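You operate a simulated robot arm through the tools that you are given. There is no shell and no other tool.

You are at the controls of a simulated robot arm. One attempt, no reset.

TASK
Measure the earth leakage on the green lead and act on it.
Fine: brown lead back on the bench, jaw shut, range mA. Over 3 mA: stack light HOLD and metered socket off; else PASS and leave the cabinet running. Blue lead left alone.

The check looks at the end state, three seconds after you hand in, the way a careful person would. Anything else that was tipped, shoved, dropped, spilled or broken makes it a failure.

THE ROBOT
A 7-joint arm with a two-finger parallel gripper, fixed in place. Base frame: the origin is at the foot of the arm, x ahead of it, y to its left, z up. Units: mm, degrees, N and s.
With the tool pointing down near the work surface it reaches from about 300 to 700 mm from the base axis. Its first joint turns from -66.0 to 66.0 degrees. Payload 1.57 kg.
Tool frame: the origin (TCP) lies between the finger pads and is the grasp point; the fingertips stand 30 mm ahead of it; z points along the fingers, y is the line along which they close. The gripper opens to 110 mm. The fingers are 24 mm wide and 12 mm thick; the gripper's body (48 by 112 mm) begins 78 mm behind the TCP.
Orientation is told as [roll, pitch, yaw] about the base's x, y, z axes, in that order, counted from this pose: with the fingers straight down and closing along the base's y, the tool's x points along the base's -x, its y along +y and its z along -z.

THE INTERFACE
- The arm moves only by the tool step_arm. Its argument "motion" is a list of rows, each an object (a shift or turn left out is 0, a gripper value left out holds the last) with "grip": the opening in per cent of the stroke, from 0 (shut) to 100 (fully open); "slide": the shift along the base's x, y, z in mm, a list of three; "dr": the turn, a rotation vector about the base's x, y, z in degrees, a list of three. In form: [{"grip": grip, "slide": [x, y, z], "dr": [ax, ay, az]}, ...]. A call has 1 to 20 rows; each row is the pose to reach, as a shift and turn from the pose commanded when the call began. Each row takes 0.2 s and may step no farther than 50 mm and 8.6 degrees from the row before; otherwise, or with a gripper value out of range, the whole call is refused. Where a pose cannot be reached the arm comes as near as it can. A force on the tool above 40 N (or 10 N above the force at the start of the call, whichever is more), or a blocked arm, ends the call early, and 0.2 s more pass. Each finger travels about 108 mm/s and halts on what it meets, pressing with about 36 N; the grip force reading is that of the motor and also rises with nothing between the fingers. The clock runs only during rows and for 0.2 s after the last one: add rows that repeat a pose to give the fingers time. It gives the time, the measured TCP pose, the force on the tool (base axes), the opening and the grip force at its end, in the units of the frame above (readings bear some noise), with the torque about the TCP (base axes, N m) and any sound that the robot's microphone picked up.
- Cameras (640 x 400 px; columns grow to the right, rows downward): "scene" is fixed at [182.8, -406.3, 1403.5]; the picture's right is [0.59, -0.80, 0.00], its down [-0.47, -0.34, -0.81] and it looks along [0.66, 0.48, -0.58] (base axes); focal length 214 px, centre (320, 200). "wrist" rides on the gripper at [70, 16, -141] in the tool frame; the picture's right is [-0.23, 0.97, 0.00], its down [-0.86, -0.20, -0.48] and it looks along [-0.47, -0.11, 0.88] (tool axes); focal length 222 px, centre (320, 200).
- grab_frame(camera): a new picture of that camera. The clock stands still meanwhile.
- measure_at(camera, pixels): for up to 12 pixels [column, row] of the newest picture of that camera ("zoom" is the newest enlarged one), the place [x, y, z] in the base frame of the surface seen there, good to about 2 mm. The clock stands still meanwhile.
- zoom(camera, box): a new picture of the part [left, top, right, bottom] of that camera's present view, enlarged. The clock stands still meanwhile.
- hand_in(): hands the job in; it is judged then, once.

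Unless the task says otherwise, let go and move clear before handing in.

The tools are called after "Call:" by a JSON object that holds its "api" and its "payload". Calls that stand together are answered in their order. step_arm: Moves the arm, as the interface text tells. Its arguments: {"type":"object","properties":{"motion":{"type":"array","items":{"type":"object","properties":{"grip":{"type":"number"},"slide":{"type":"array","items":{"type":"number"}},"dr":{"type":"array","items":{"type":"number"}}}}}},"required":["motion"]} The other tools are called the same way: grab_frame (camera) takes a picture; measure_at (camera, pixels) gives the place of the surface under pixels of a picture; zoom (camera, box) takes an enlarged picture of a part of a camera's view; hand_in () hands the job in.

At the start:

```text
time_s: 0.0
tool_pos: [359.9, -30.6, 1310.3]
tcp_rot: [0.0, 0.0, -0.1]
ft_force: [0.6, 0.2, -0.4]
torque: [-0.02, 0.01, 0.0]
gripper_width: 110.0
finger_force: 0.1
```

scene: 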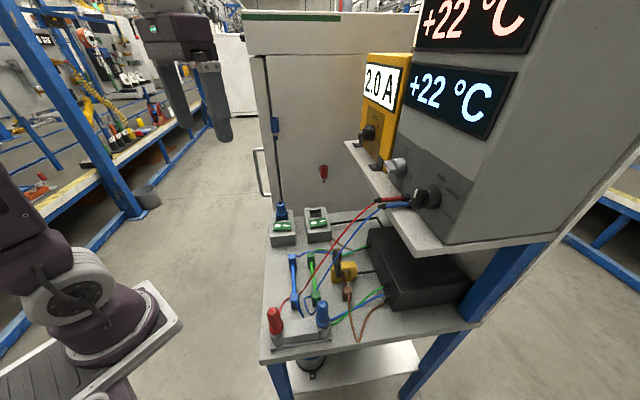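
wrist: 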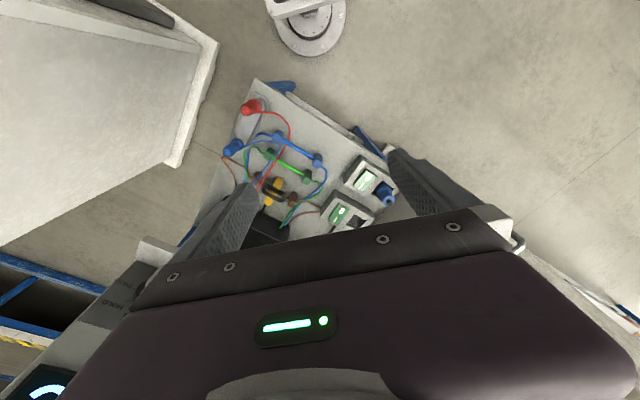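

The scene shows a bench with leads, a yellow clamp meter reading around (382,85), and a temperature cabinet. I'll zoom in on the parts to understand them.

Call:
{"api": "zoom", "payload": {"camera": "scene", "box": [250, 190, 410, 290]}}

Call:
{"api": "zoom", "payload": {"camera": "scene", "box": [250, 260, 410, 360]}}

Call:
{"api": "zoom", "payload": {"camera": "scene", "box": [340, 40, 480, 220]}}

Call:
{"api": "zoom", "payload": {"camera": "wrist", "box": [200, 70, 420, 240]}}

Call:
{"api": "zoom", "payload": {"camera": "scene", "box": [240, 0, 560, 250]}}

```text
4.00 times, centred on (330, 240) of scene
```

zoom: 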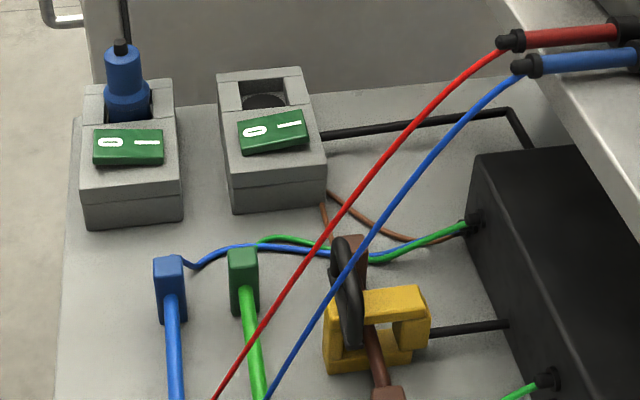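

```text
4.00 times, centred on (330, 310) of scene
```

zoom: 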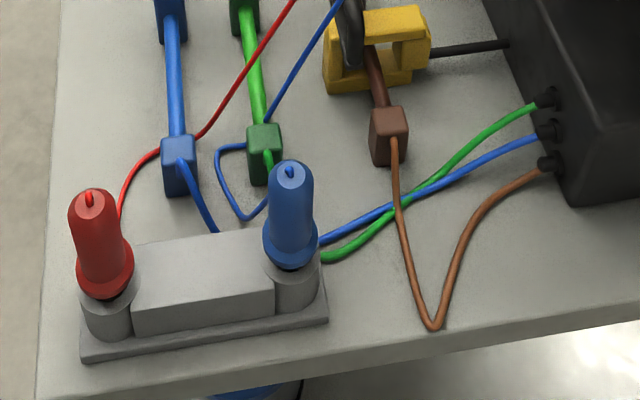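

```text
2.22 times, centred on (410, 130) of scene
```

zoom: 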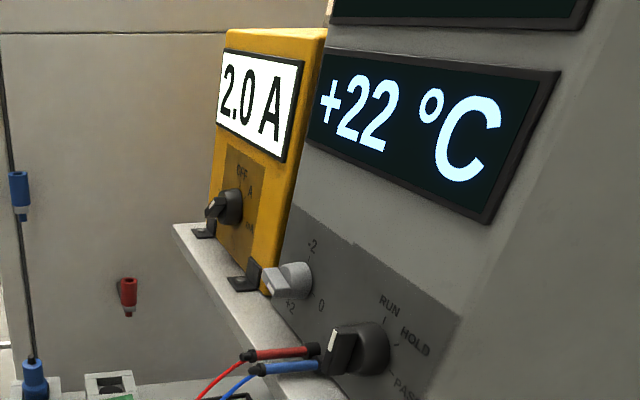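

```text
2.35 times, centred on (310, 155) of wrist
```

zoom: 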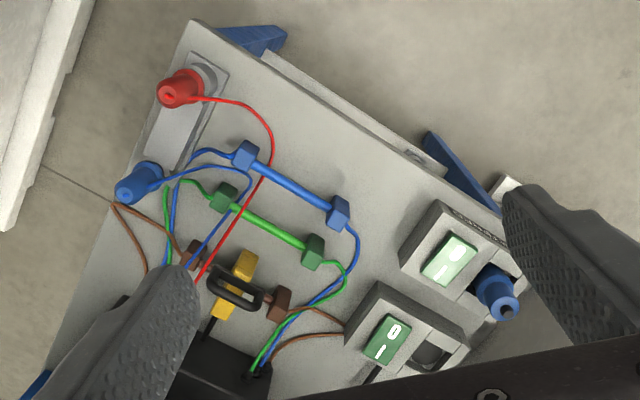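

```text
1.60 times, centred on (400, 125) of scene
```

zoom: 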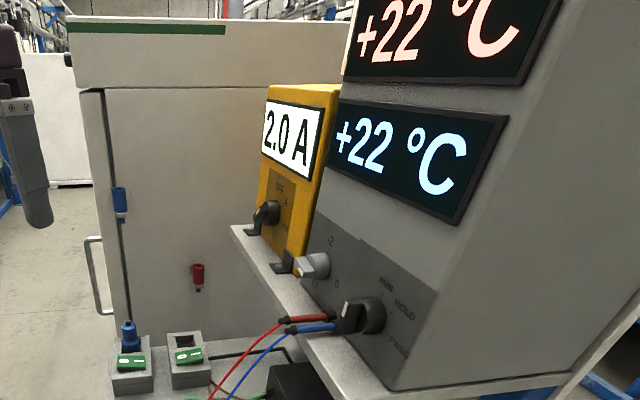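

The clamp (yellow, ~(345,270)) holds the brown lead; the meter reads 2.0 A, with a knob at (367,133) and a RUN/HOLD/PASS knob at (425,197). I'll measure key places.

Call:
{"api": "measure_at", "payload": {"camera": "scene", "pixels": [[293, 258], [295, 300], [311, 257], [316, 294], [338, 257], [347, 293], [338, 268], [352, 264], [335, 283], [282, 226], [318, 223], [300, 330]]}}

Call:
{"api": "measure_at", "payload": {"camera": "scene", "pixels": [[363, 133], [370, 132], [397, 167], [415, 197], [430, 197], [450, 180], [380, 90], [380, 200], [420, 280], [272, 326], [322, 312], [462, 100]]}}

Call:
{"api": "measure_at", "payload": {"camera": "scene", "pixels": [[265, 357], [480, 322], [270, 240], [345, 142], [420, 252], [550, 236], [281, 208], [275, 125], [322, 172], [400, 210], [360, 300], [380, 330]]}}

```text
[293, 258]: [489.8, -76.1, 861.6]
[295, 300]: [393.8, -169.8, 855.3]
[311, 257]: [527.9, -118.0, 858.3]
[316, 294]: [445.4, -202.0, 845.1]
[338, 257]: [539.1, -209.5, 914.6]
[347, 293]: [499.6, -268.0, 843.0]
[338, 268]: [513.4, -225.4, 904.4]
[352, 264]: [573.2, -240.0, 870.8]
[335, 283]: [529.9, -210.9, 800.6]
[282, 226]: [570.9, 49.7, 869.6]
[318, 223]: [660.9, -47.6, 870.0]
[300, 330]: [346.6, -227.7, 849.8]
```

```text
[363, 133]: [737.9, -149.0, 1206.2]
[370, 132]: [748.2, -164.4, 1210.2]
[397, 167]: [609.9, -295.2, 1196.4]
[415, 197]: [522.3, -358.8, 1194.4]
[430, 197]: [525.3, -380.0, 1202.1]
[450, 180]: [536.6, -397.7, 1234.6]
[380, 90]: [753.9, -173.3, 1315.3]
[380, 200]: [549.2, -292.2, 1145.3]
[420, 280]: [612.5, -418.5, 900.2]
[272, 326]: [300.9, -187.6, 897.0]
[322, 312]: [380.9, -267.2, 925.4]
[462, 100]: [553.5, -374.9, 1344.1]
```

```text
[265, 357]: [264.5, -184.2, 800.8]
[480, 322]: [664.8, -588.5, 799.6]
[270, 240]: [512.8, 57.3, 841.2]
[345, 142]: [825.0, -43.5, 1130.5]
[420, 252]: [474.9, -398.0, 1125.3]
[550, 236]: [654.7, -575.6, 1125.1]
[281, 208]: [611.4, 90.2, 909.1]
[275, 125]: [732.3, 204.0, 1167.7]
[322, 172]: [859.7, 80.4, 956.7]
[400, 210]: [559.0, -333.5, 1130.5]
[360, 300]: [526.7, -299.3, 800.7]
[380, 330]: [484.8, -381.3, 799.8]
```

The bench top is at z≈800 and the bench is turned 45°. I'll move the wrist camera closer over the clamp for a detailed look, staying above the slack red/blue test cables.

Call:
{"api": "step_arm", "payload": {"motion": [{"slide": [10, -35, -30]}, {"slide": [20, -70, -70]}, {"slide": [30, -105, -110]}, {"slide": [40, -130, -150]}, {"slide": [40, -140, -160]}]}}

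Call:
{"api": "grab_frame", "payload": {"camera": "wrist"}}

Call:
{"api": "zoom", "payload": {"camera": "wrist", "box": [220, 120, 440, 260]}}

```text
refused: row 2 steps farther than a row can; nothing moved
```

```text
taken
```

wrist: 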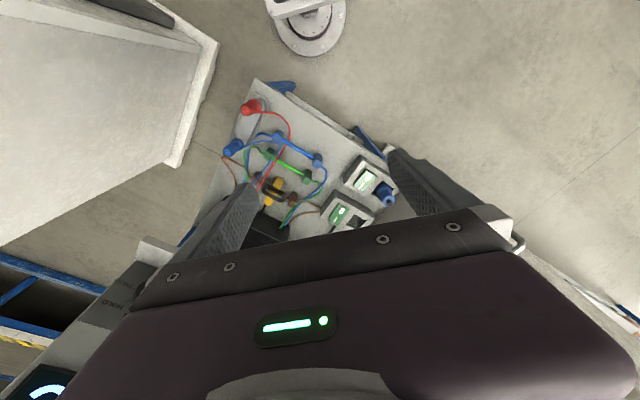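

```text
2.86 times, centred on (330, 190) of wrist
```

zoom: 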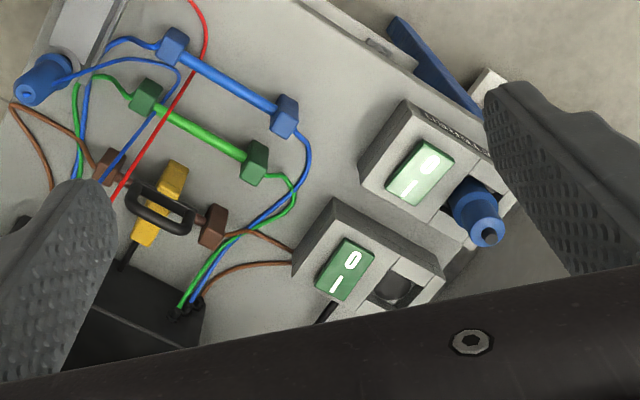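

The step was too long; same move in smaller steps.

Call:
{"api": "step_arm", "payload": {"motion": [{"slide": [8, -28, -32]}, {"slide": [16, -56, -64]}, {"slide": [24, -84, -96]}, {"slide": [32, -112, -128]}, {"slide": [40, -140, -160]}, {"slide": [40, -140, -160]}]}}

Call:
{"api": "grab_frame", "payload": {"camera": "wrist"}}

Call:
{"api": "zoom", "payload": {"camera": "wrist", "box": [220, 120, 440, 260]}}

```text
time_s: 1.4
tool_pos: [398.4, -169.6, 1148.2]
tcp_rot: [0.0, 0.0, 0.1]
ft_force: [-0.2, 0.7, -0.4]
torque: [0.02, 0.02, 0.02]
gripper_width: 110.1
finger_force: 0.1
```

```text
taken
```

wrist: 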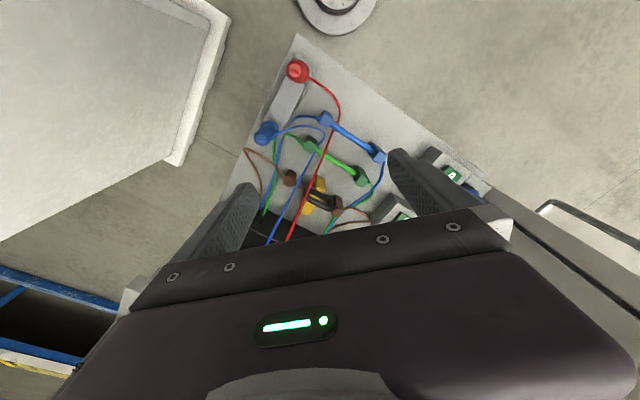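

```text
2.86 times, centred on (330, 190) of wrist
```

zoom: 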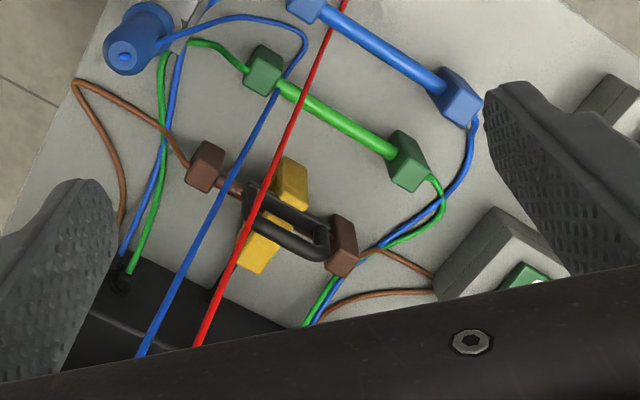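

The clamp appears as a yellow body with a black handle, with the brown bar through it. I'll zoom closely from both cameras.

Call:
{"api": "zoom", "payload": {"camera": "scene", "box": [315, 240, 379, 300]}}

Call:
{"api": "zoom", "payload": {"camera": "wrist", "box": [270, 160, 360, 220]}}

Call:
{"api": "measure_at", "payload": {"camera": "wrist", "pixels": [[320, 183], [308, 206], [308, 190], [328, 203], [322, 197], [291, 177], [337, 202], [309, 145], [361, 175], [335, 140], [290, 214], [280, 210]]}}

```text
6.67 times, centred on (347, 270) of scene
```

zoom: 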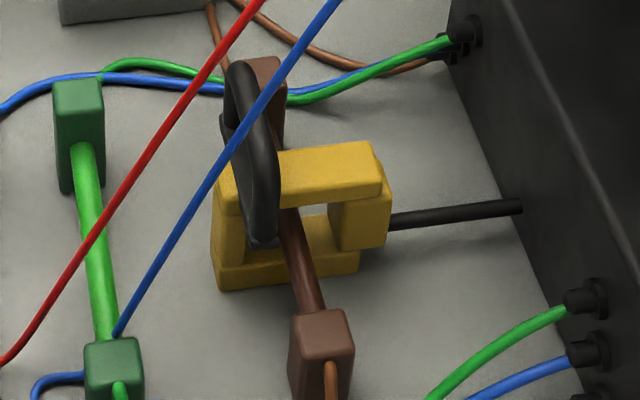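

```text
6.67 times, centred on (315, 190) of wrist
```

zoom: 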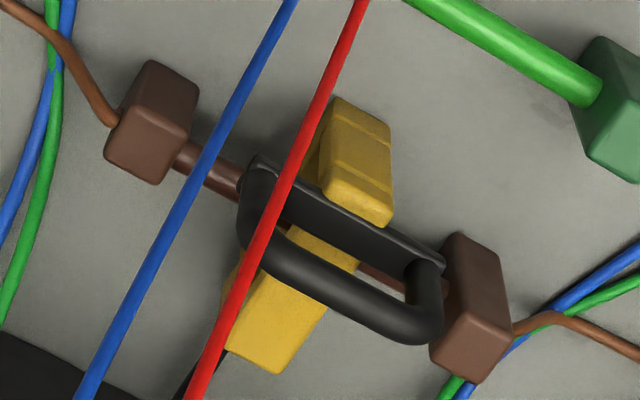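

```text
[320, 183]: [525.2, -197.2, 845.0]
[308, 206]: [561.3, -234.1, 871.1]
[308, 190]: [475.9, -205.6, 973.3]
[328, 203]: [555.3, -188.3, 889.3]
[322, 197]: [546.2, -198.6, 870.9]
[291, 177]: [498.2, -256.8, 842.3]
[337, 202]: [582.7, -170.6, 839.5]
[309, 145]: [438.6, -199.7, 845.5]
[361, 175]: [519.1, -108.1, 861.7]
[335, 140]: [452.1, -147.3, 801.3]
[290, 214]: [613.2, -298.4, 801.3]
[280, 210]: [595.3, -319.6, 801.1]
```

I'll measure the test cables, handle and lead geometry in detail using the wrist zoom.

Call:
{"api": "measure_at", "payload": {"camera": "zoom", "pixels": [[345, 30], [300, 140], [260, 230], [210, 340], [275, 30], [210, 150], [150, 260], [90, 380], [250, 200], [435, 330], [330, 290], [390, 240]]}}

Call:
{"api": "measure_at", "payload": {"camera": "scene", "pixels": [[370, 205], [350, 228], [340, 238], [330, 249], [320, 263], [300, 292], [378, 209], [360, 229], [345, 252], [330, 270], [380, 200], [385, 206]]}}

Call:
{"api": "measure_at", "payload": {"camera": "zoom", "pixels": [[345, 110], [360, 180], [330, 160], [270, 370], [260, 300], [240, 190], [440, 265], [300, 205], [400, 205], [470, 250], [150, 85], [200, 165]]}}

```text
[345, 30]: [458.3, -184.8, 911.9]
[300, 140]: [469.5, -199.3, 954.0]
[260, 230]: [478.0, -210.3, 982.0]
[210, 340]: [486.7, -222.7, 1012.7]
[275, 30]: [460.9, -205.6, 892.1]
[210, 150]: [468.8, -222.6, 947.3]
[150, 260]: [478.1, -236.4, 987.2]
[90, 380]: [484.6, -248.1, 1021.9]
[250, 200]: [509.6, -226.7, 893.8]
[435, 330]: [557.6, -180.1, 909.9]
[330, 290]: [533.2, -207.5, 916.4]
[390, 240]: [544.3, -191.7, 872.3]
```

```text
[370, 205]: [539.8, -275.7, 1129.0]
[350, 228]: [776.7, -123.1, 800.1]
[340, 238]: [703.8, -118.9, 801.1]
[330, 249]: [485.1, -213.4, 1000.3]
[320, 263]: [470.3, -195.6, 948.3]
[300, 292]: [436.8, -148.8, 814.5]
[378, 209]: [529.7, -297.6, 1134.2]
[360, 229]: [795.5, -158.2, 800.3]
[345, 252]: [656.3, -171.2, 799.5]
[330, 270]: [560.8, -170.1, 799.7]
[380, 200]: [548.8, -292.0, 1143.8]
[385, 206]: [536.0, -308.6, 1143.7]
```

```text
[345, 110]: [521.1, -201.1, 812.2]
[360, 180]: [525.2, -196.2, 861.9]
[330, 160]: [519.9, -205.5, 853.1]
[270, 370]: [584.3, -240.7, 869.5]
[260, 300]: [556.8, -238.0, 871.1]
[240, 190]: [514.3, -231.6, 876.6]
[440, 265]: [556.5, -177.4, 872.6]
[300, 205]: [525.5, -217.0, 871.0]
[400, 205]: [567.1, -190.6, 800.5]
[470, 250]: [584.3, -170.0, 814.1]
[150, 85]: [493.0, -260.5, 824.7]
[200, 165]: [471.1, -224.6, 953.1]
```

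The test cables run at the right ends of the leads (x+y small), so I'll work the leads from their left ends. Next I'll look at the sockets' front labels with the tool yawed −45°.

Call:
{"api": "step_arm", "payload": {"motion": [{"slide": [28, 40, -10], "dr": [0, 0, -7.5]}, {"slide": [57, 80, -20], "dr": [0, 0, -15]}, {"slide": [86, 120, -30], "dr": [0, 0, -22.5]}, {"slide": [114, 160, -45], "dr": [0, 0, -30]}, {"slide": [142, 200, -60], "dr": [0, 0, -37.5]}, {"slide": [160, 235, -75], "dr": [0, 0, -45]}, {"slide": [160, 235, -75], "dr": [0, 0, -45]}]}}

Call:
{"api": "step_arm", "payload": {"motion": [{"slide": [-10, 10, 0], "dr": [-5, -5, 0]}, {"slide": [-20, 20, 0], "dr": [-10, -10, 0]}, {"slide": [-30, 30, 0], "dr": [-15, -15, 0]}, {"slide": [-30, 30, 0], "dr": [-15, -15, 0]}]}}

Call:
{"api": "grab_frame", "payload": {"camera": "wrist"}}

Call:
{"api": "zoom", "payload": {"camera": "wrist", "box": [220, 100, 440, 240]}}

```text
refused: row 2 steps farther than a row can; nothing moved
```

```text
time_s: 2.4
tool_pos: [369.2, -138.5, 1148.6]
tcp_rot: [-15.4, -15.0, 2.0]
ft_force: [0.2, 0.5, 0.5]
torque: [0.01, 0.0, 0.0]
gripper_width: 110.1
finger_force: 0.0
```

```text
taken
```

wrist: 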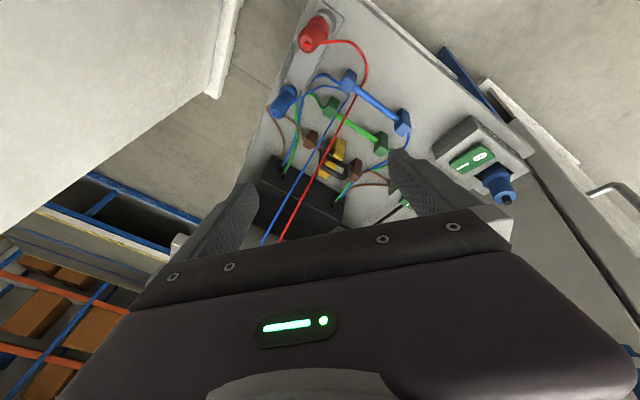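

```text
2.86 times, centred on (330, 170) of wrist
```

zoom: 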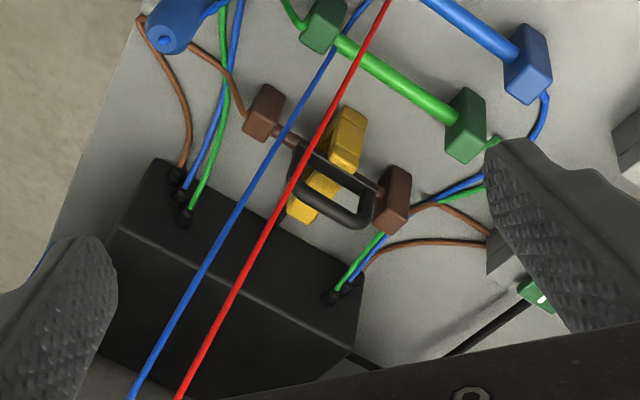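

Only the tilt ran. I'll now rotate about the tool axis and move over to the socket side in short steps.

Call:
{"api": "step_arm", "payload": {"motion": [{"slide": [20, 32, -18], "dr": [1.5, -1.5, -5.3]}, {"slide": [40, 64, -37], "dr": [2.9, -2.9, -10.5]}, {"slide": [60, 96, -55], "dr": [4.3, -4.3, -15.8]}, {"slide": [79, 128, -74], "dr": [5.7, -5.7, -21]}, {"slide": [99, 160, -92], "dr": [7.1, -7.1, -26.3]}, {"slide": [119, 192, -111], "dr": [8.6, -8.6, -31.5]}, {"slide": [138, 224, -130], "dr": [10, -10, -36.8]}, {"slide": [158, 255, -148], "dr": [11.4, -11.4, -42]}, {"slide": [158, 255, -148], "dr": [11.4, -11.4, -42]}]}}

Call:
{"api": "grab_frame", "payload": {"camera": "wrist"}}

Call:
{"api": "zoom", "payload": {"camera": "wrist", "box": [220, 60, 440, 200]}}

```text
time_s: 4.4
tool_pos: [524.2, 116.7, 1000.3]
tcp_rot: [-0.2, -21.2, -45.1]
ft_force: [-0.1, -0.8, 0.9]
torque: [-0.01, -0.02, -0.04]
gripper_width: 109.9
finger_force: 0.1
```

```text
taken
```

wrist: 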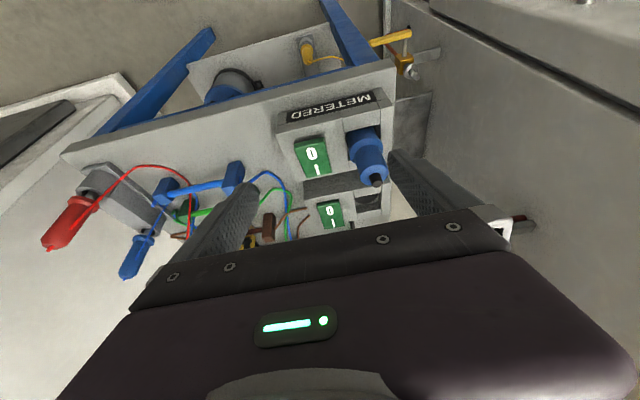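

```text
2.86 times, centred on (330, 130) of wrist
```

zoom: 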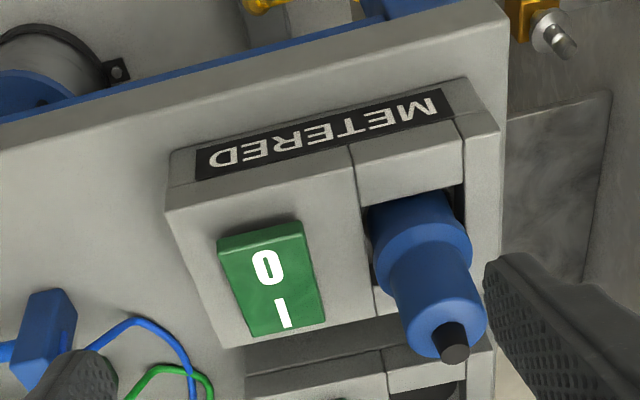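

The front socket with the plug is labelled METERED. Now I'll tilt the camera up and look at the meter and the panel knobs.

Call:
{"api": "step_arm", "payload": {"motion": [{"slide": [-13, -27, 22], "dr": [-4, -4, 0]}, {"slide": [-26, -54, 44], "dr": [-8, -8, 0]}, {"slide": [-38, -80, 66], "dr": [-12, -12, 0]}, {"slide": [-50, -106, 88], "dr": [-16, -16, 0]}, {"slide": [-63, -133, 110], "dr": [-20, -20, 0]}, {"slide": [-76, -160, 130], "dr": [-24, -24, 0]}, {"slide": [-88, -186, 150], "dr": [-28.3, -28.3, 0]}, {"slide": [-88, -186, 150], "dr": [-28.3, -28.3, 0]}]}}

Call:
{"api": "grab_frame", "payload": {"camera": "wrist"}}

Call:
{"api": "zoom", "payload": {"camera": "wrist", "box": [160, 60, 480, 240]}}

```text
time_s: 6.2
tool_pos: [462.6, -59.4, 1174.4]
tcp_rot: [-0.2, -61.1, -45.1]
ft_force: [0.7, -0.1, -0.9]
torque: [0.02, 0.02, 0.01]
gripper_width: 110.1
finger_force: 0.1
out of reach, approached as far as the arm can: row 6, 7, 8
```

```text
taken
```

wrist: 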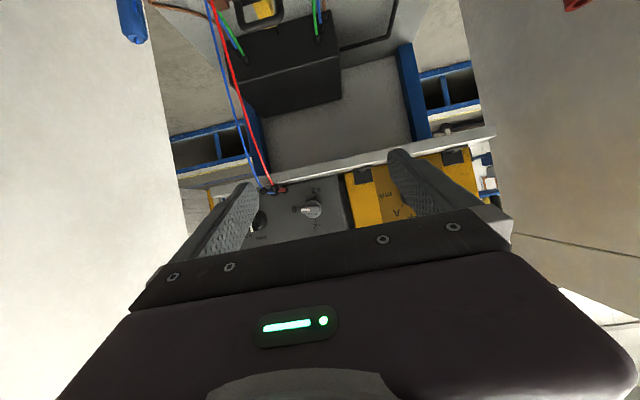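

```text
2.00 times, centred on (320, 150) of wrist
```

zoom: 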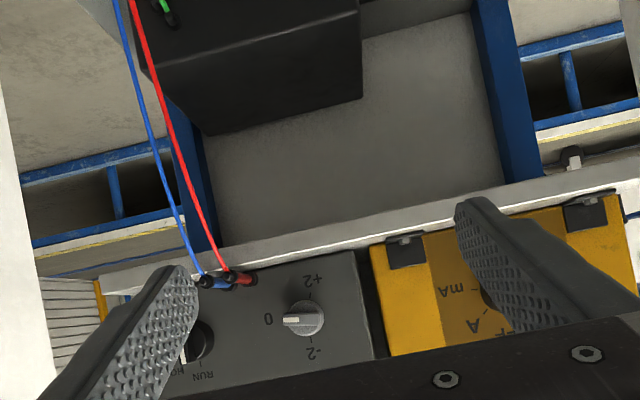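

Picture is inverted (camera beneath). I'll zoom into the scene camera for the two knobs' pointers.

Call:
{"api": "zoom", "payload": {"camera": "scene", "box": [384, 150, 464, 230]}}

Call:
{"api": "zoom", "payload": {"camera": "scene", "box": [346, 100, 406, 170]}}

Call:
{"api": "zoom", "payload": {"camera": "wrist", "box": [230, 180, 340, 250]}}

Call:
{"api": "zoom", "payload": {"camera": "wrist", "box": [340, 140, 480, 230]}}

```text
5.00 times, centred on (424, 190) of scene
```

zoom: 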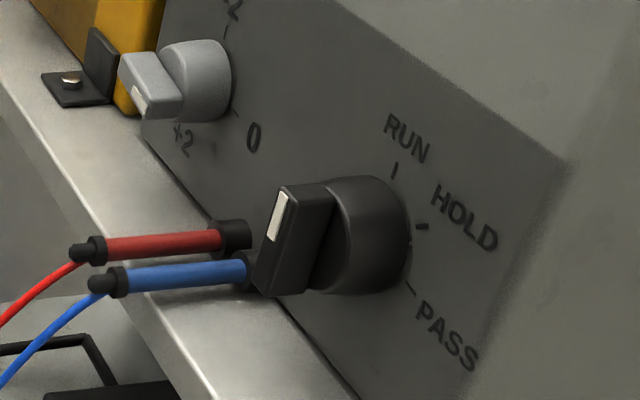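

```text
5.71 times, centred on (376, 135) of scene
```

zoom: 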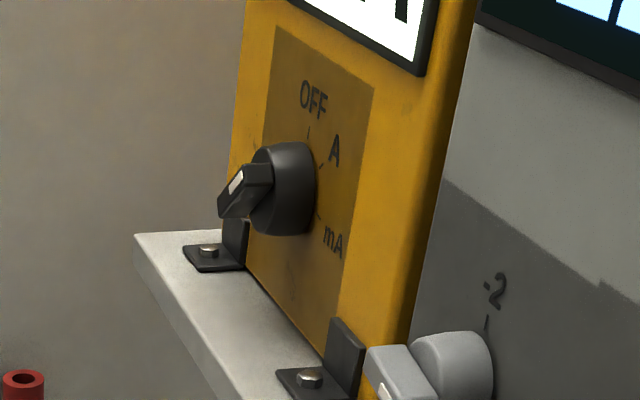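

```text
5.71 times, centred on (285, 215) of wrist
```

zoom: 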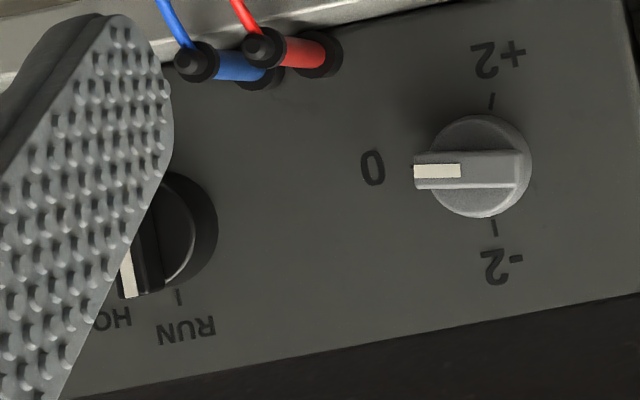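

```text
4.44 times, centred on (410, 185) of wrist
```

zoom: 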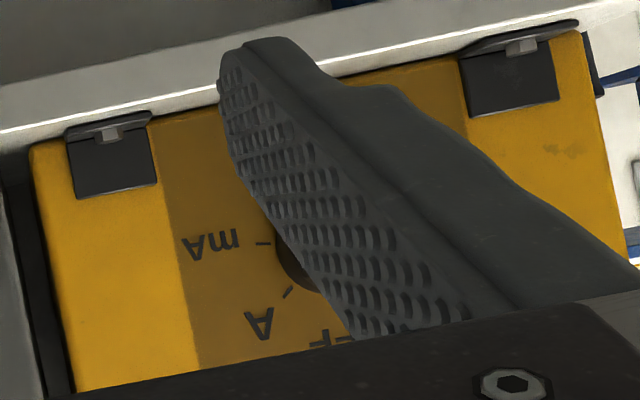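

METERED is the front socket; the stack knob is at RUN, meter at A, offset knob at 0 (leave). Now I'll untilt the tool and yaw to −135° so the camera sits on the socket side, away from the test cables.

Call:
{"api": "step_arm", "payload": {"motion": [{"slide": [5, 10, 5], "dr": [6, 6, 0]}, {"slide": [10, 20, 10], "dr": [12, 12, 0]}, {"slide": [10, 30, 10], "dr": [18, 18, 0]}, {"slide": [10, 30, 10], "dr": [24, 24, 0]}, {"slide": [10, 30, 10], "dr": [30, 30, 0]}, {"slide": [10, 30, 10], "dr": [36, 36, 0]}, {"slide": [10, 30, 10], "dr": [42, 42, 0]}, {"slide": [10, 30, 10], "dr": [43.1, 43.1, 0]}]}}

Call:
{"api": "step_arm", "payload": {"motion": [{"dr": [0, 0, -8]}, {"dr": [0, 0, -16]}, {"dr": [0, 0, -24]}, {"dr": [0, 0, -32]}, {"dr": [0, 0, -40]}, {"dr": [0, 0, -48]}, {"dr": [0, 0, -56]}, {"dr": [0, 0, -64]}, {"dr": [0, 0, -72]}, {"dr": [0, 0, -80]}, {"dr": [0, 0, -88]}, {"dr": [0, 0, -90]}, {"dr": [0, 0, -90]}]}}

Call:
{"api": "grab_frame", "payload": {"camera": "wrist"}}

Call:
{"api": "grab_frame", "payload": {"camera": "scene"}}

```text
time_s: 8.0
tool_pos: [475.7, -29.8, 1183.4]
tcp_rot: [-0.2, -0.1, -44.9]
ft_force: [-0.3, 0.2, 0.5]
torque: [0.01, 0.02, 0.01]
gripper_width: 110.1
finger_force: 0.0
```

```text
time_s: 10.8
tool_pos: [475.7, -29.2, 1183.9]
tcp_rot: [0.0, -0.1, -135.1]
ft_force: [0.3, 0.0, -0.2]
torque: [0.01, 0.01, 0.01]
gripper_width: 109.8
finger_force: 0.0
```

```text
taken
```

wrist: 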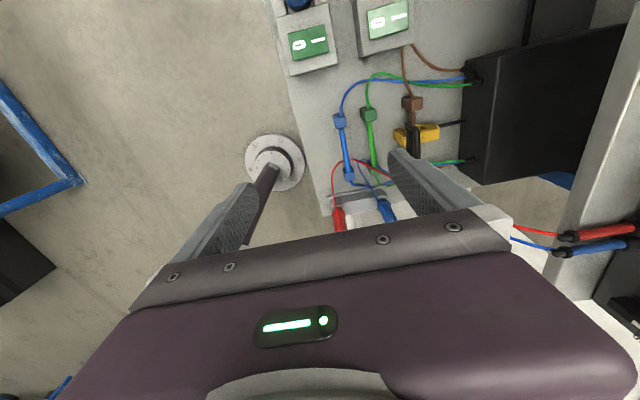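

```text
taken
```

scene: 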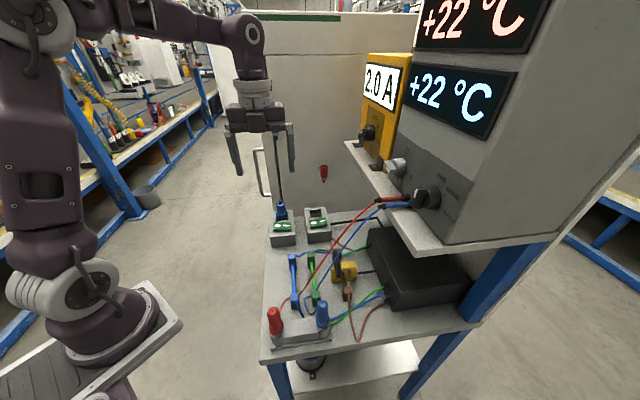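

Yaw −135° works. I'll move nearer the clamp for a close side view.

Call:
{"api": "step_arm", "payload": {"motion": [{"slide": [15, -19, -29]}, {"slide": [30, -37, -58]}, {"slide": [45, -56, -87]}, {"slide": [60, -75, -116]}, {"slide": [75, -93, -145]}, {"slide": [90, -112, -174]}, {"slide": [90, -112, -174]}]}}

Call:
{"api": "grab_frame", "payload": {"camera": "wrist"}}

Call:
{"api": "zoom", "payload": {"camera": "wrist", "box": [200, 40, 440, 200]}}

```text
time_s: 12.4
tool_pos: [565.1, -143.0, 1010.4]
tcp_rot: [-0.2, -0.2, -135.1]
ft_force: [-0.5, -0.6, -0.7]
torque: [0.0, 0.02, -0.01]
gripper_width: 109.9
finger_force: 0.0
```

```text
taken
```

wrist: 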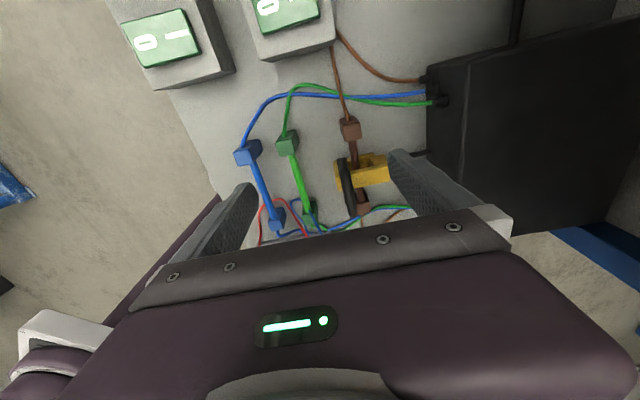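

```text
2.50 times, centred on (320, 120) of wrist
```

zoom: 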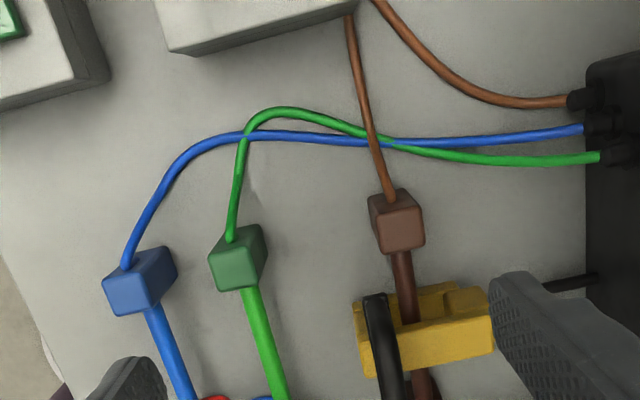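

Now a tighter zoom on the clamp for hinge geometry.

Call:
{"api": "zoom", "payload": {"camera": "wrist", "box": [310, 110, 420, 225]}}

Call:
{"api": "measure_at", "payload": {"camera": "wrist", "pixels": [[350, 128], [347, 136], [287, 138], [288, 150], [245, 150], [358, 160], [372, 165], [385, 165], [380, 180], [345, 165], [350, 195], [338, 160]]}}

Call:
{"api": "measure_at", "payload": {"camera": "wrist", "pixels": [[360, 175], [345, 185], [357, 150], [428, 90], [430, 140], [350, 90], [400, 100], [330, 60], [295, 175], [265, 185], [300, 190], [361, 205]]}}

```text
3.48 times, centred on (365, 168) of wrist
```

zoom: 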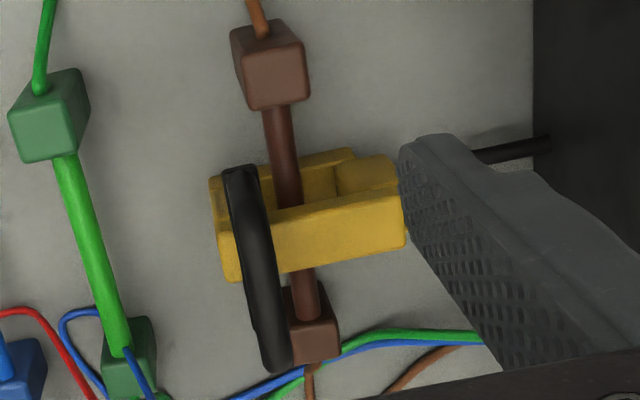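

```text
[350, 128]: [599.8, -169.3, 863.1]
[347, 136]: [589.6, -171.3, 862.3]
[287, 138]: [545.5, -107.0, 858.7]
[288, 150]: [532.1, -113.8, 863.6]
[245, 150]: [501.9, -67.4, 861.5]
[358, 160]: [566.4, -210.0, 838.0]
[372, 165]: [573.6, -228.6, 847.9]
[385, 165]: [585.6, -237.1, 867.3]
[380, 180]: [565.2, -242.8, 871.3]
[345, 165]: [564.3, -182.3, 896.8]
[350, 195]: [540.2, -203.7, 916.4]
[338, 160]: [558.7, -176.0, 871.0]
```

```text
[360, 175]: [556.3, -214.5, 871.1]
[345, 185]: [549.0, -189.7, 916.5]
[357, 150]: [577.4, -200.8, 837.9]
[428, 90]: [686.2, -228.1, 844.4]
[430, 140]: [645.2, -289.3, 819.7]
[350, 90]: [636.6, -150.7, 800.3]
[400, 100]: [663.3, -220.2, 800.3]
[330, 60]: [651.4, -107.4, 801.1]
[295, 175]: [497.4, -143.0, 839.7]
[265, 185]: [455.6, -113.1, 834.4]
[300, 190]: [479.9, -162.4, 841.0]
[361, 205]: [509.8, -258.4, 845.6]
```

The handle bar is at about x≈543,y≈−198,z≈911, running along the lead direction, with the jaw arm (z 871) presumably hinged at the back. I'll tilt the tool 45° and line up in front of the handle.

Call:
{"api": "step_arm", "payload": {"motion": [{"slide": [-14, -1, 0], "dr": [-5.5, -5.5, 0], "grip": 18}, {"slide": [-28, -2, 0], "dr": [-11, -11, 0]}, {"slide": [-42, -2, 0], "dr": [-16.5, -16.5, 0]}, {"slide": [-56, -3, -5], "dr": [-22, -22, 0]}, {"slide": [-70, -4, -10], "dr": [-27.5, -27.5, 0]}, {"slide": [-81, -4, -21], "dr": [-31.8, -31.8, 0]}, {"slide": [-81, -4, -21], "dr": [-31.8, -31.8, 0]}]}}

Call:
{"api": "grab_frame", "payload": {"camera": "wrist"}}

Call:
{"api": "grab_frame", "payload": {"camera": "scene"}}

Call:
{"api": "zoom", "payload": {"camera": "wrist", "box": [240, 60, 440, 200]}}

```text
time_s: 14.0
tool_pos: [482.4, -146.0, 987.5]
tcp_rot: [44.8, -0.2, -135.2]
ft_force: [0.1, -0.1, -0.3]
torque: [0.0, -0.02, 0.01]
gripper_width: 19.8
finger_force: 0.1
```

```text
taken
```

wrist: 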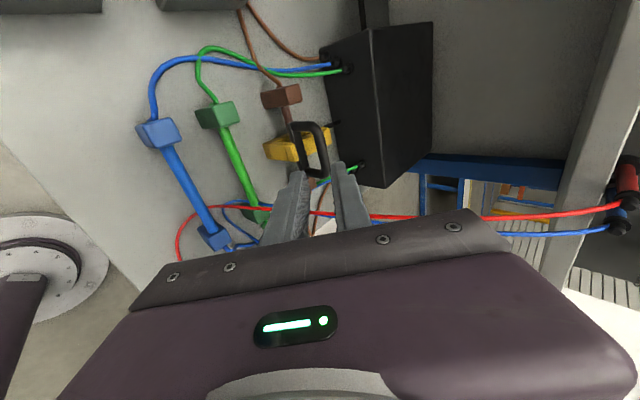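

```text
taken
```

scene: 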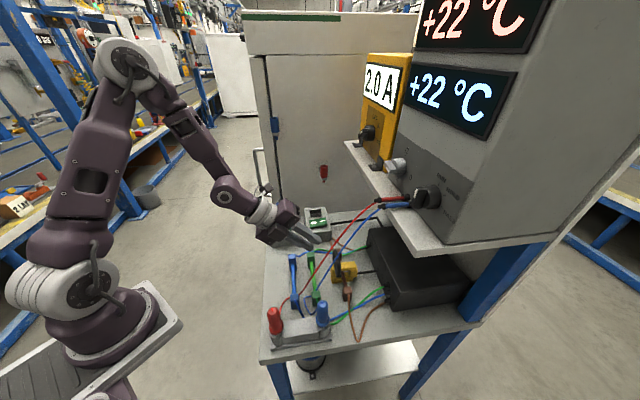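

```text
2.86 times, centred on (340, 130) of wrist
```

zoom: 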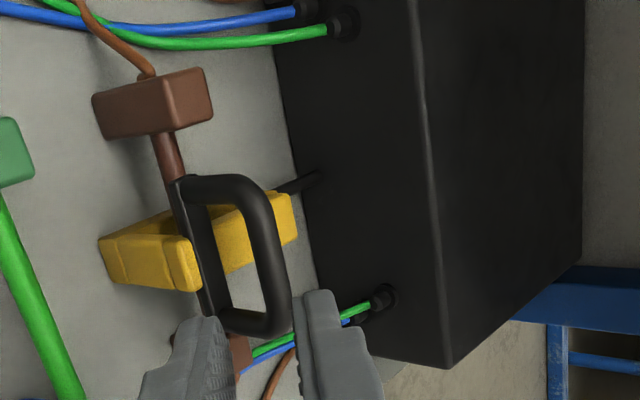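

The handle loop is clear between the fingers' line. I'll measure the loop's bar and plate from this view.

Call:
{"api": "measure_at", "payload": {"camera": "zoom", "pixels": [[235, 187], [258, 210], [268, 250], [275, 290], [270, 320], [200, 195], [215, 280], [180, 200], [205, 245], [275, 200], [120, 250], [150, 245]]}}

Call:
{"api": "measure_at", "payload": {"camera": "zoom", "pixels": [[285, 205], [295, 235], [232, 260], [280, 180], [300, 150], [430, 200], [420, 60], [450, 360], [160, 90], [110, 120], [180, 95], [168, 150]]}}

```text
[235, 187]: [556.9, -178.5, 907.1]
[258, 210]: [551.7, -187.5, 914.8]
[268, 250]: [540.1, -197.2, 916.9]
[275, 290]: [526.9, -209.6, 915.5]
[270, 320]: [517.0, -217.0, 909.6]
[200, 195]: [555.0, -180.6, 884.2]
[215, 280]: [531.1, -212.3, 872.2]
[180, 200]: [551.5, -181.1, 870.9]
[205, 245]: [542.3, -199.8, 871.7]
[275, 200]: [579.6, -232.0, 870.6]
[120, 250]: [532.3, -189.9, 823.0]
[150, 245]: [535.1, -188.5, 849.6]
```

```text
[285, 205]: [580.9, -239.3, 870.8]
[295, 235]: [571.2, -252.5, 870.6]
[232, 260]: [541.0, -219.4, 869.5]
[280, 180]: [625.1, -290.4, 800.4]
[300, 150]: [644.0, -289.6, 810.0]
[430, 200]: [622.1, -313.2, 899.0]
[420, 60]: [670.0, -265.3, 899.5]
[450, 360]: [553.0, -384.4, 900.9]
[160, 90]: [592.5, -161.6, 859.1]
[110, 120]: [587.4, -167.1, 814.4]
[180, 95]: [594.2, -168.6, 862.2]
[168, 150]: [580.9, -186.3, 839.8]
```

The handle bar's centre is ≈(538,−203,911). I'll advance along the tool axis so the lower finger passes through the loop.

Call:
{"api": "step_arm", "payload": {"motion": [{"slide": [12, -14, -17]}, {"slide": [24, -27, -33]}, {"slide": [36, -39, -50]}, {"slide": [42, -45, -58]}, {"slide": [48, -50.6, -66]}, {"slide": [48, -50.6, -66]}]}}

Call:
{"api": "zoom", "payload": {"camera": "wrist", "box": [220, 60, 460, 240]}}

Call:
{"api": "zoom", "payload": {"camera": "scene", "box": [290, 210, 390, 310]}}

```text
time_s: 15.4
tool_pos: [532.8, -195.5, 922.4]
tcp_rot: [44.8, -0.2, -135.2]
ft_force: [0.6, 0.5, 0.5]
torque: [0.0, -0.03, -0.04]
gripper_width: 19.7
finger_force: 0.1
```

```text
2.22 times, centred on (340, 150) of wrist
```

zoom: 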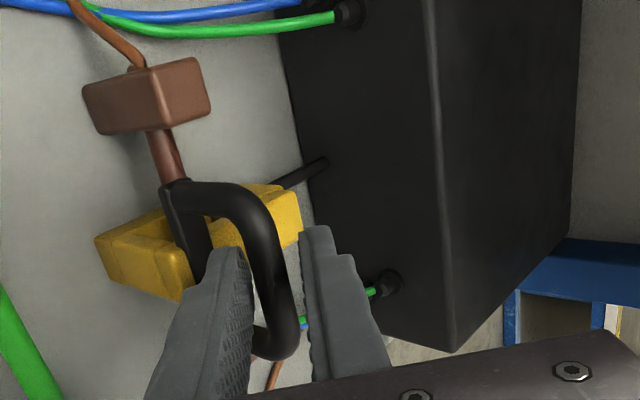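

```text
4.00 times, centred on (340, 260) of scene
```

zoom: 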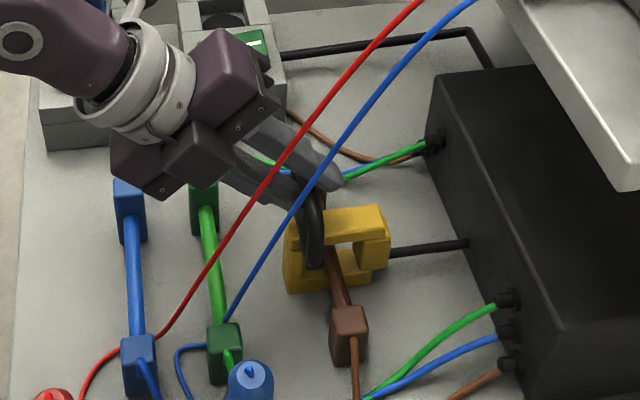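

The bar sits between the fingers. I'll close around it.

Call:
{"api": "step_arm", "payload": {"motion": [{"grip": 12}, {"grip": 8}, {"grip": 8}]}}

Call:
{"api": "zoom", "payload": {"camera": "wrist", "box": [220, 60, 460, 240]}}

```text
time_s: 16.2
tool_pos: [532.2, -195.9, 921.3]
tcp_rot: [44.7, -0.2, -135.2]
ft_force: [-0.9, 0.8, -2.1]
torque: [0.02, 0.01, -0.02]
gripper_width: 11.6
finger_force: 28.9
```

```text
2.22 times, centred on (340, 150) of wrist
```

zoom: 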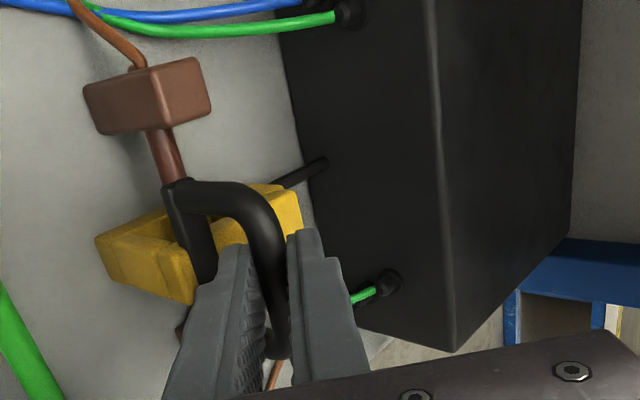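

Bar gripped (11.6 mm). I'll loosen slightly and try the first 10° of an opening arc about a hinge at the back.

Call:
{"api": "step_arm", "payload": {"motion": [{"grip": 11.5, "slide": [0, 0, 0]}, {"slide": [3.4, -3.4, 4.6]}, {"slide": [6.9, -6.9, 8.9]}, {"slide": [6.9, -6.9, 8.9]}]}}

Call:
{"api": "zoom", "payload": {"camera": "wrist", "box": [220, 60, 460, 240]}}

Call:
{"api": "zoom", "payload": {"camera": "scene", "box": [290, 210, 390, 310]}}

```text
time_s: 17.2
tool_pos: [540.3, -203.0, 931.3]
tcp_rot: [44.9, -0.1, -135.2]
ft_force: [0.1, 0.3, 0.1]
torque: [0.01, 0.02, 0.02]
gripper_width: 13.0
finger_force: 0.2
```

```text
2.22 times, centred on (340, 150) of wrist
```

zoom: 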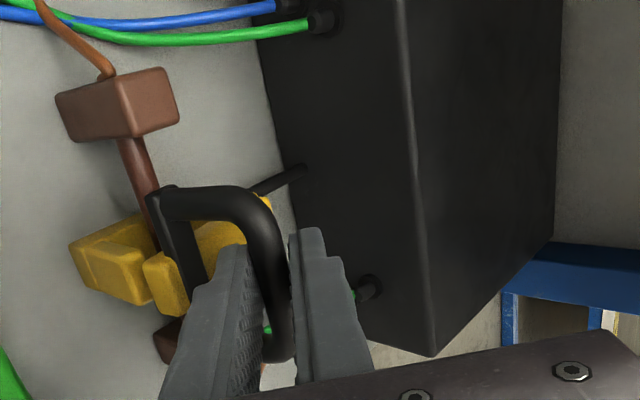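

```text
4.00 times, centred on (340, 260) of scene
```

zoom: 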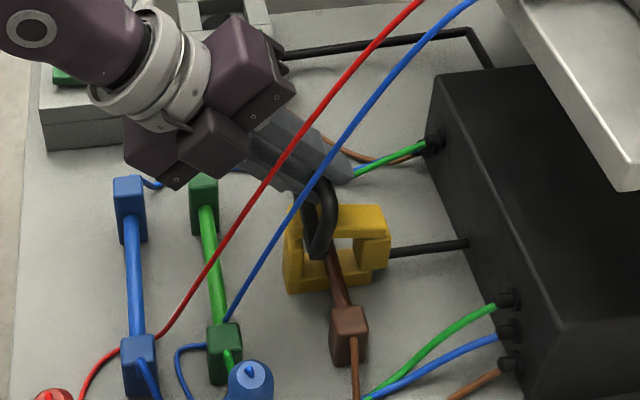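

The jaw is opening (gap visible at the front). Continue the arc to ~40°.

Call:
{"api": "step_arm", "payload": {"motion": [{"slide": [3.9, -3.9, 4]}, {"slide": [7.8, -7.8, 7.2]}, {"slide": [12, -12, 10]}, {"slide": [16.5, -16.5, 12.3]}, {"slide": [21, -21, 14]}, {"slide": [25.6, -25.6, 15.2]}, {"slide": [25.6, -25.6, 15.2]}]}}

Call:
{"api": "zoom", "payload": {"camera": "wrist", "box": [220, 60, 460, 240]}}

Call:
{"api": "zoom", "payload": {"camera": "scene", "box": [290, 210, 390, 310]}}

```text
time_s: 18.8
tool_pos: [565.4, -228.6, 946.9]
tcp_rot: [44.8, -0.2, -135.2]
ft_force: [0.0, 0.3, -0.6]
torque: [0.02, 0.03, 0.02]
gripper_width: 12.8
finger_force: 0.6
```

```text
2.22 times, centred on (340, 150) of wrist
```

zoom: 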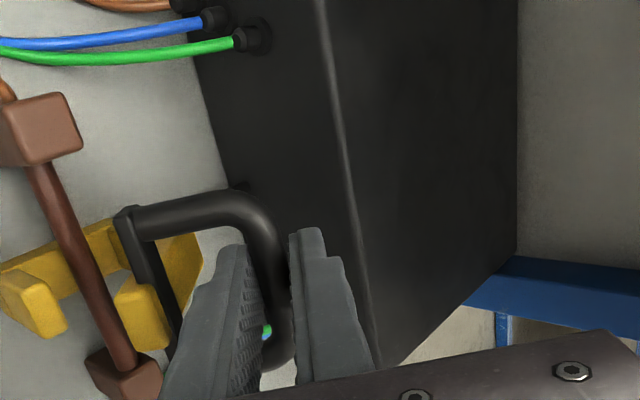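

```text
4.00 times, centred on (340, 260) of scene
```

zoom: 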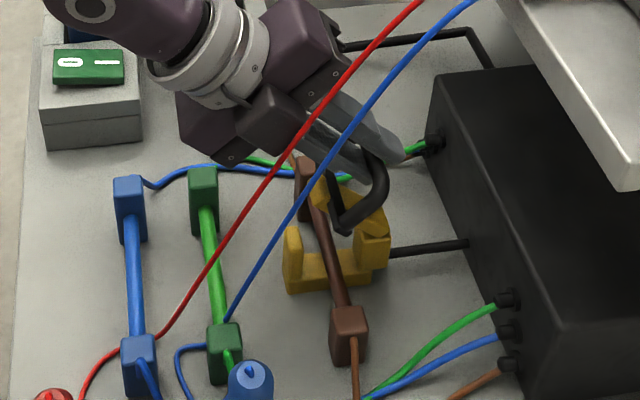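

Opening freely with negligible force. I'll continue towards 80°, shifting slightly left (away from the red test cable).

Call:
{"api": "step_arm", "payload": {"motion": [{"slide": [7.5, -1.9, 0.5]}, {"slide": [15, -3.7, 0.6]}, {"slide": [19.5, -8.5, 0]}, {"slide": [24.3, -13, -1.1]}, {"slide": [29, -17.5, -3]}, {"slide": [33.2, -21.8, -5]}, {"slide": [33.2, -21.8, -5]}]}}

Call:
{"api": "zoom", "payload": {"camera": "wrist", "box": [220, 60, 460, 240]}}

Call:
{"api": "zoom", "payload": {"camera": "scene", "box": [290, 210, 390, 310]}}

```text
time_s: 20.4
tool_pos: [599.5, -250.0, 942.3]
tcp_rot: [44.8, -0.1, -135.2]
ft_force: [-1.2, 0.4, -2.4]
torque: [0.06, 0.01, -0.02]
gripper_width: 14.5
finger_force: 0.8
```

```text
2.22 times, centred on (340, 150) of wrist
```

zoom: 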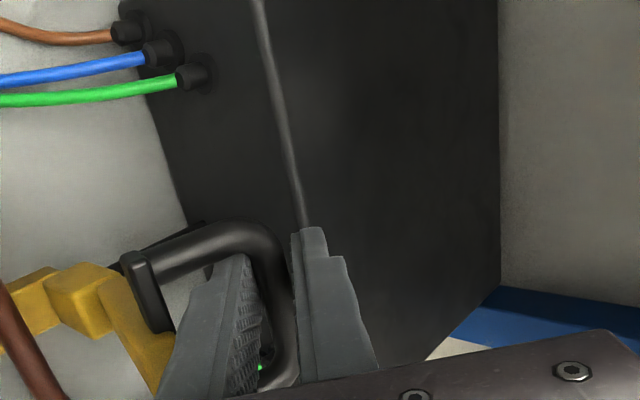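

```text
4.00 times, centred on (340, 260) of scene
```

zoom: 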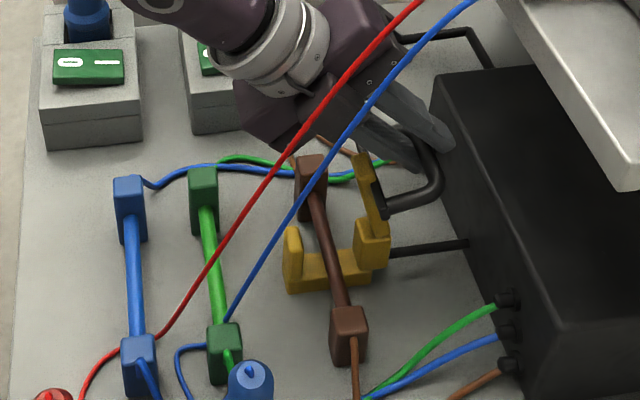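

The jaw arm is nearly upright. A little further to see if it has a stop.

Call:
{"api": "step_arm", "payload": {"motion": [{"slide": [4.2, -4.2, -3], "grip": 13}, {"slide": [8.3, -8.3, -6.1]}, {"slide": [12, -12, -9.6]}, {"slide": [12, -12, -9.6]}]}}

Call:
{"api": "zoom", "payload": {"camera": "wrist", "box": [220, 60, 460, 240]}}

Call:
{"api": "zoom", "payload": {"camera": "scene", "box": [290, 210, 390, 310]}}

```text
time_s: 21.2
tool_pos: [608.5, -260.0, 935.1]
tcp_rot: [44.7, -0.1, -135.0]
ft_force: [-15.5, 10.9, 20.4]
torque: [1.26, 1.6, 0.22]
gripper_width: 13.1
finger_force: 0.1
stopped in row 3: the force on the tool passed its limit at 52 N (the readings are from after the stop); the commanded pose is now the measured one
```

```text
2.22 times, centred on (340, 150) of wrist
```

zoom: 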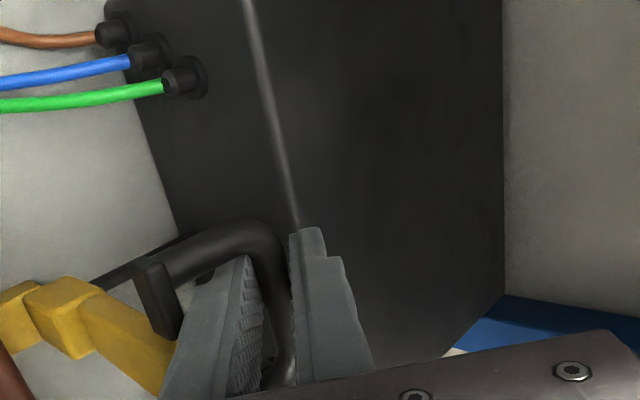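

```text
4.00 times, centred on (340, 260) of scene
```

zoom: 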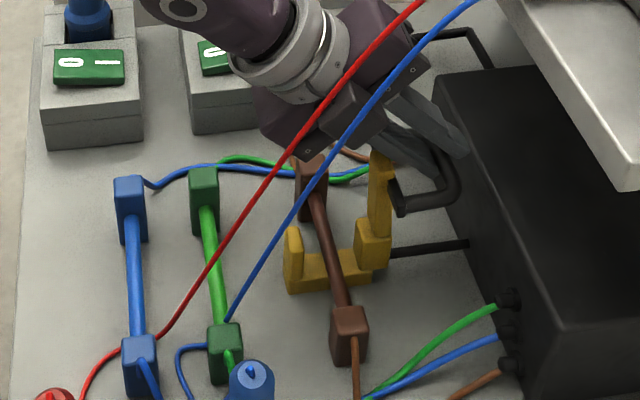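

Contact pushed back along the tool axis (52 N peak), so the jaw has reached its stop. I'll ease off a few mm along the tool axis.

Call:
{"api": "step_arm", "payload": {"motion": [{"slide": [-1.5, 1.5, 2]}, {"slide": [-3, 3, 4.2]}, {"slide": [-3, 3, 4.2]}]}}

Call:
{"api": "grab_frame", "payload": {"camera": "wrist"}}

Call:
{"api": "zoom", "payload": {"camera": "wrist", "box": [200, 120, 360, 220]}}

Call:
{"api": "zoom", "payload": {"camera": "scene", "box": [330, 215, 390, 285]}}

```text
time_s: 22.0
tool_pos: [606.1, -256.4, 938.2]
tcp_rot: [44.7, -0.1, -135.1]
ft_force: [-0.8, 0.1, -1.0]
torque: [0.04, -0.01, 0.01]
gripper_width: 15.0
finger_force: 1.0
```

```text
taken
```

wrist: 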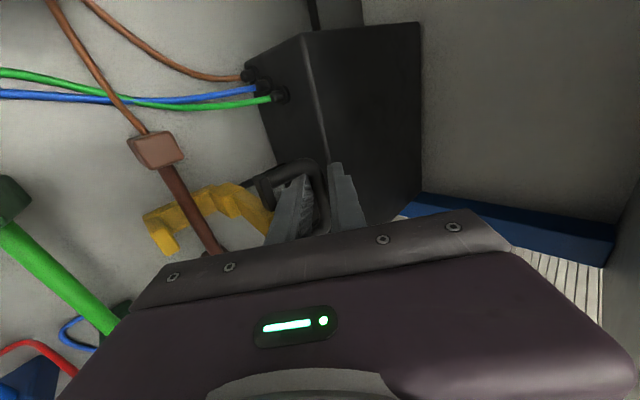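

```text
4.00 times, centred on (280, 170) of wrist
```

zoom: 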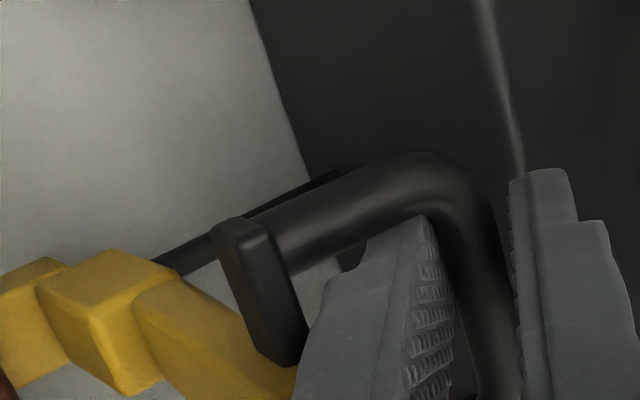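

```text
5.71 times, centred on (360, 250) of scene
```

zoom: 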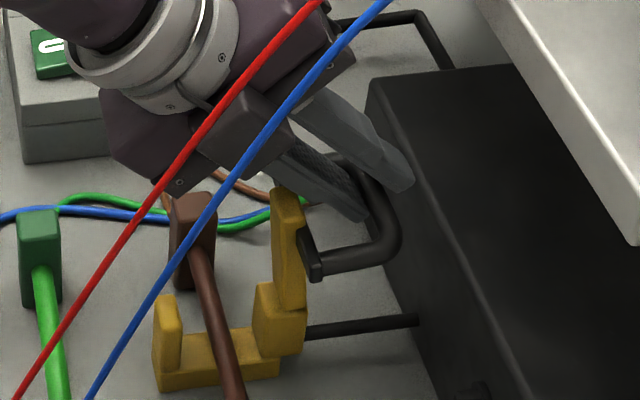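

The jaw now stands upright and the force is gone. I'll measure the open jaw.

Call:
{"api": "measure_at", "payload": {"camera": "zoom", "pixels": [[280, 195], [385, 270], [300, 265], [290, 290], [310, 265]]}}

Call:
{"api": "measure_at", "payload": {"camera": "wrist", "pixels": [[300, 165], [320, 175], [265, 190], [225, 192], [240, 190], [260, 205], [160, 225], [155, 150], [185, 190], [323, 200]]}}

```text
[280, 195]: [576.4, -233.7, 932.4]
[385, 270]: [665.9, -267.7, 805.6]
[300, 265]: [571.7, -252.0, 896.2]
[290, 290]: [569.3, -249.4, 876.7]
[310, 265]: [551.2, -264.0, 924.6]
```

```text
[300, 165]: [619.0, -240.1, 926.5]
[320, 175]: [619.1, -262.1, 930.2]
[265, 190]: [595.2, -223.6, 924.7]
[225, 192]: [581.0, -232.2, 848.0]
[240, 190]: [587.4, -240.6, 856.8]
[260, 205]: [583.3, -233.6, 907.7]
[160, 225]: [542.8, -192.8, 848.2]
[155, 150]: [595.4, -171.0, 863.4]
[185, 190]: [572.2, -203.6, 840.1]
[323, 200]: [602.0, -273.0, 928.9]
```

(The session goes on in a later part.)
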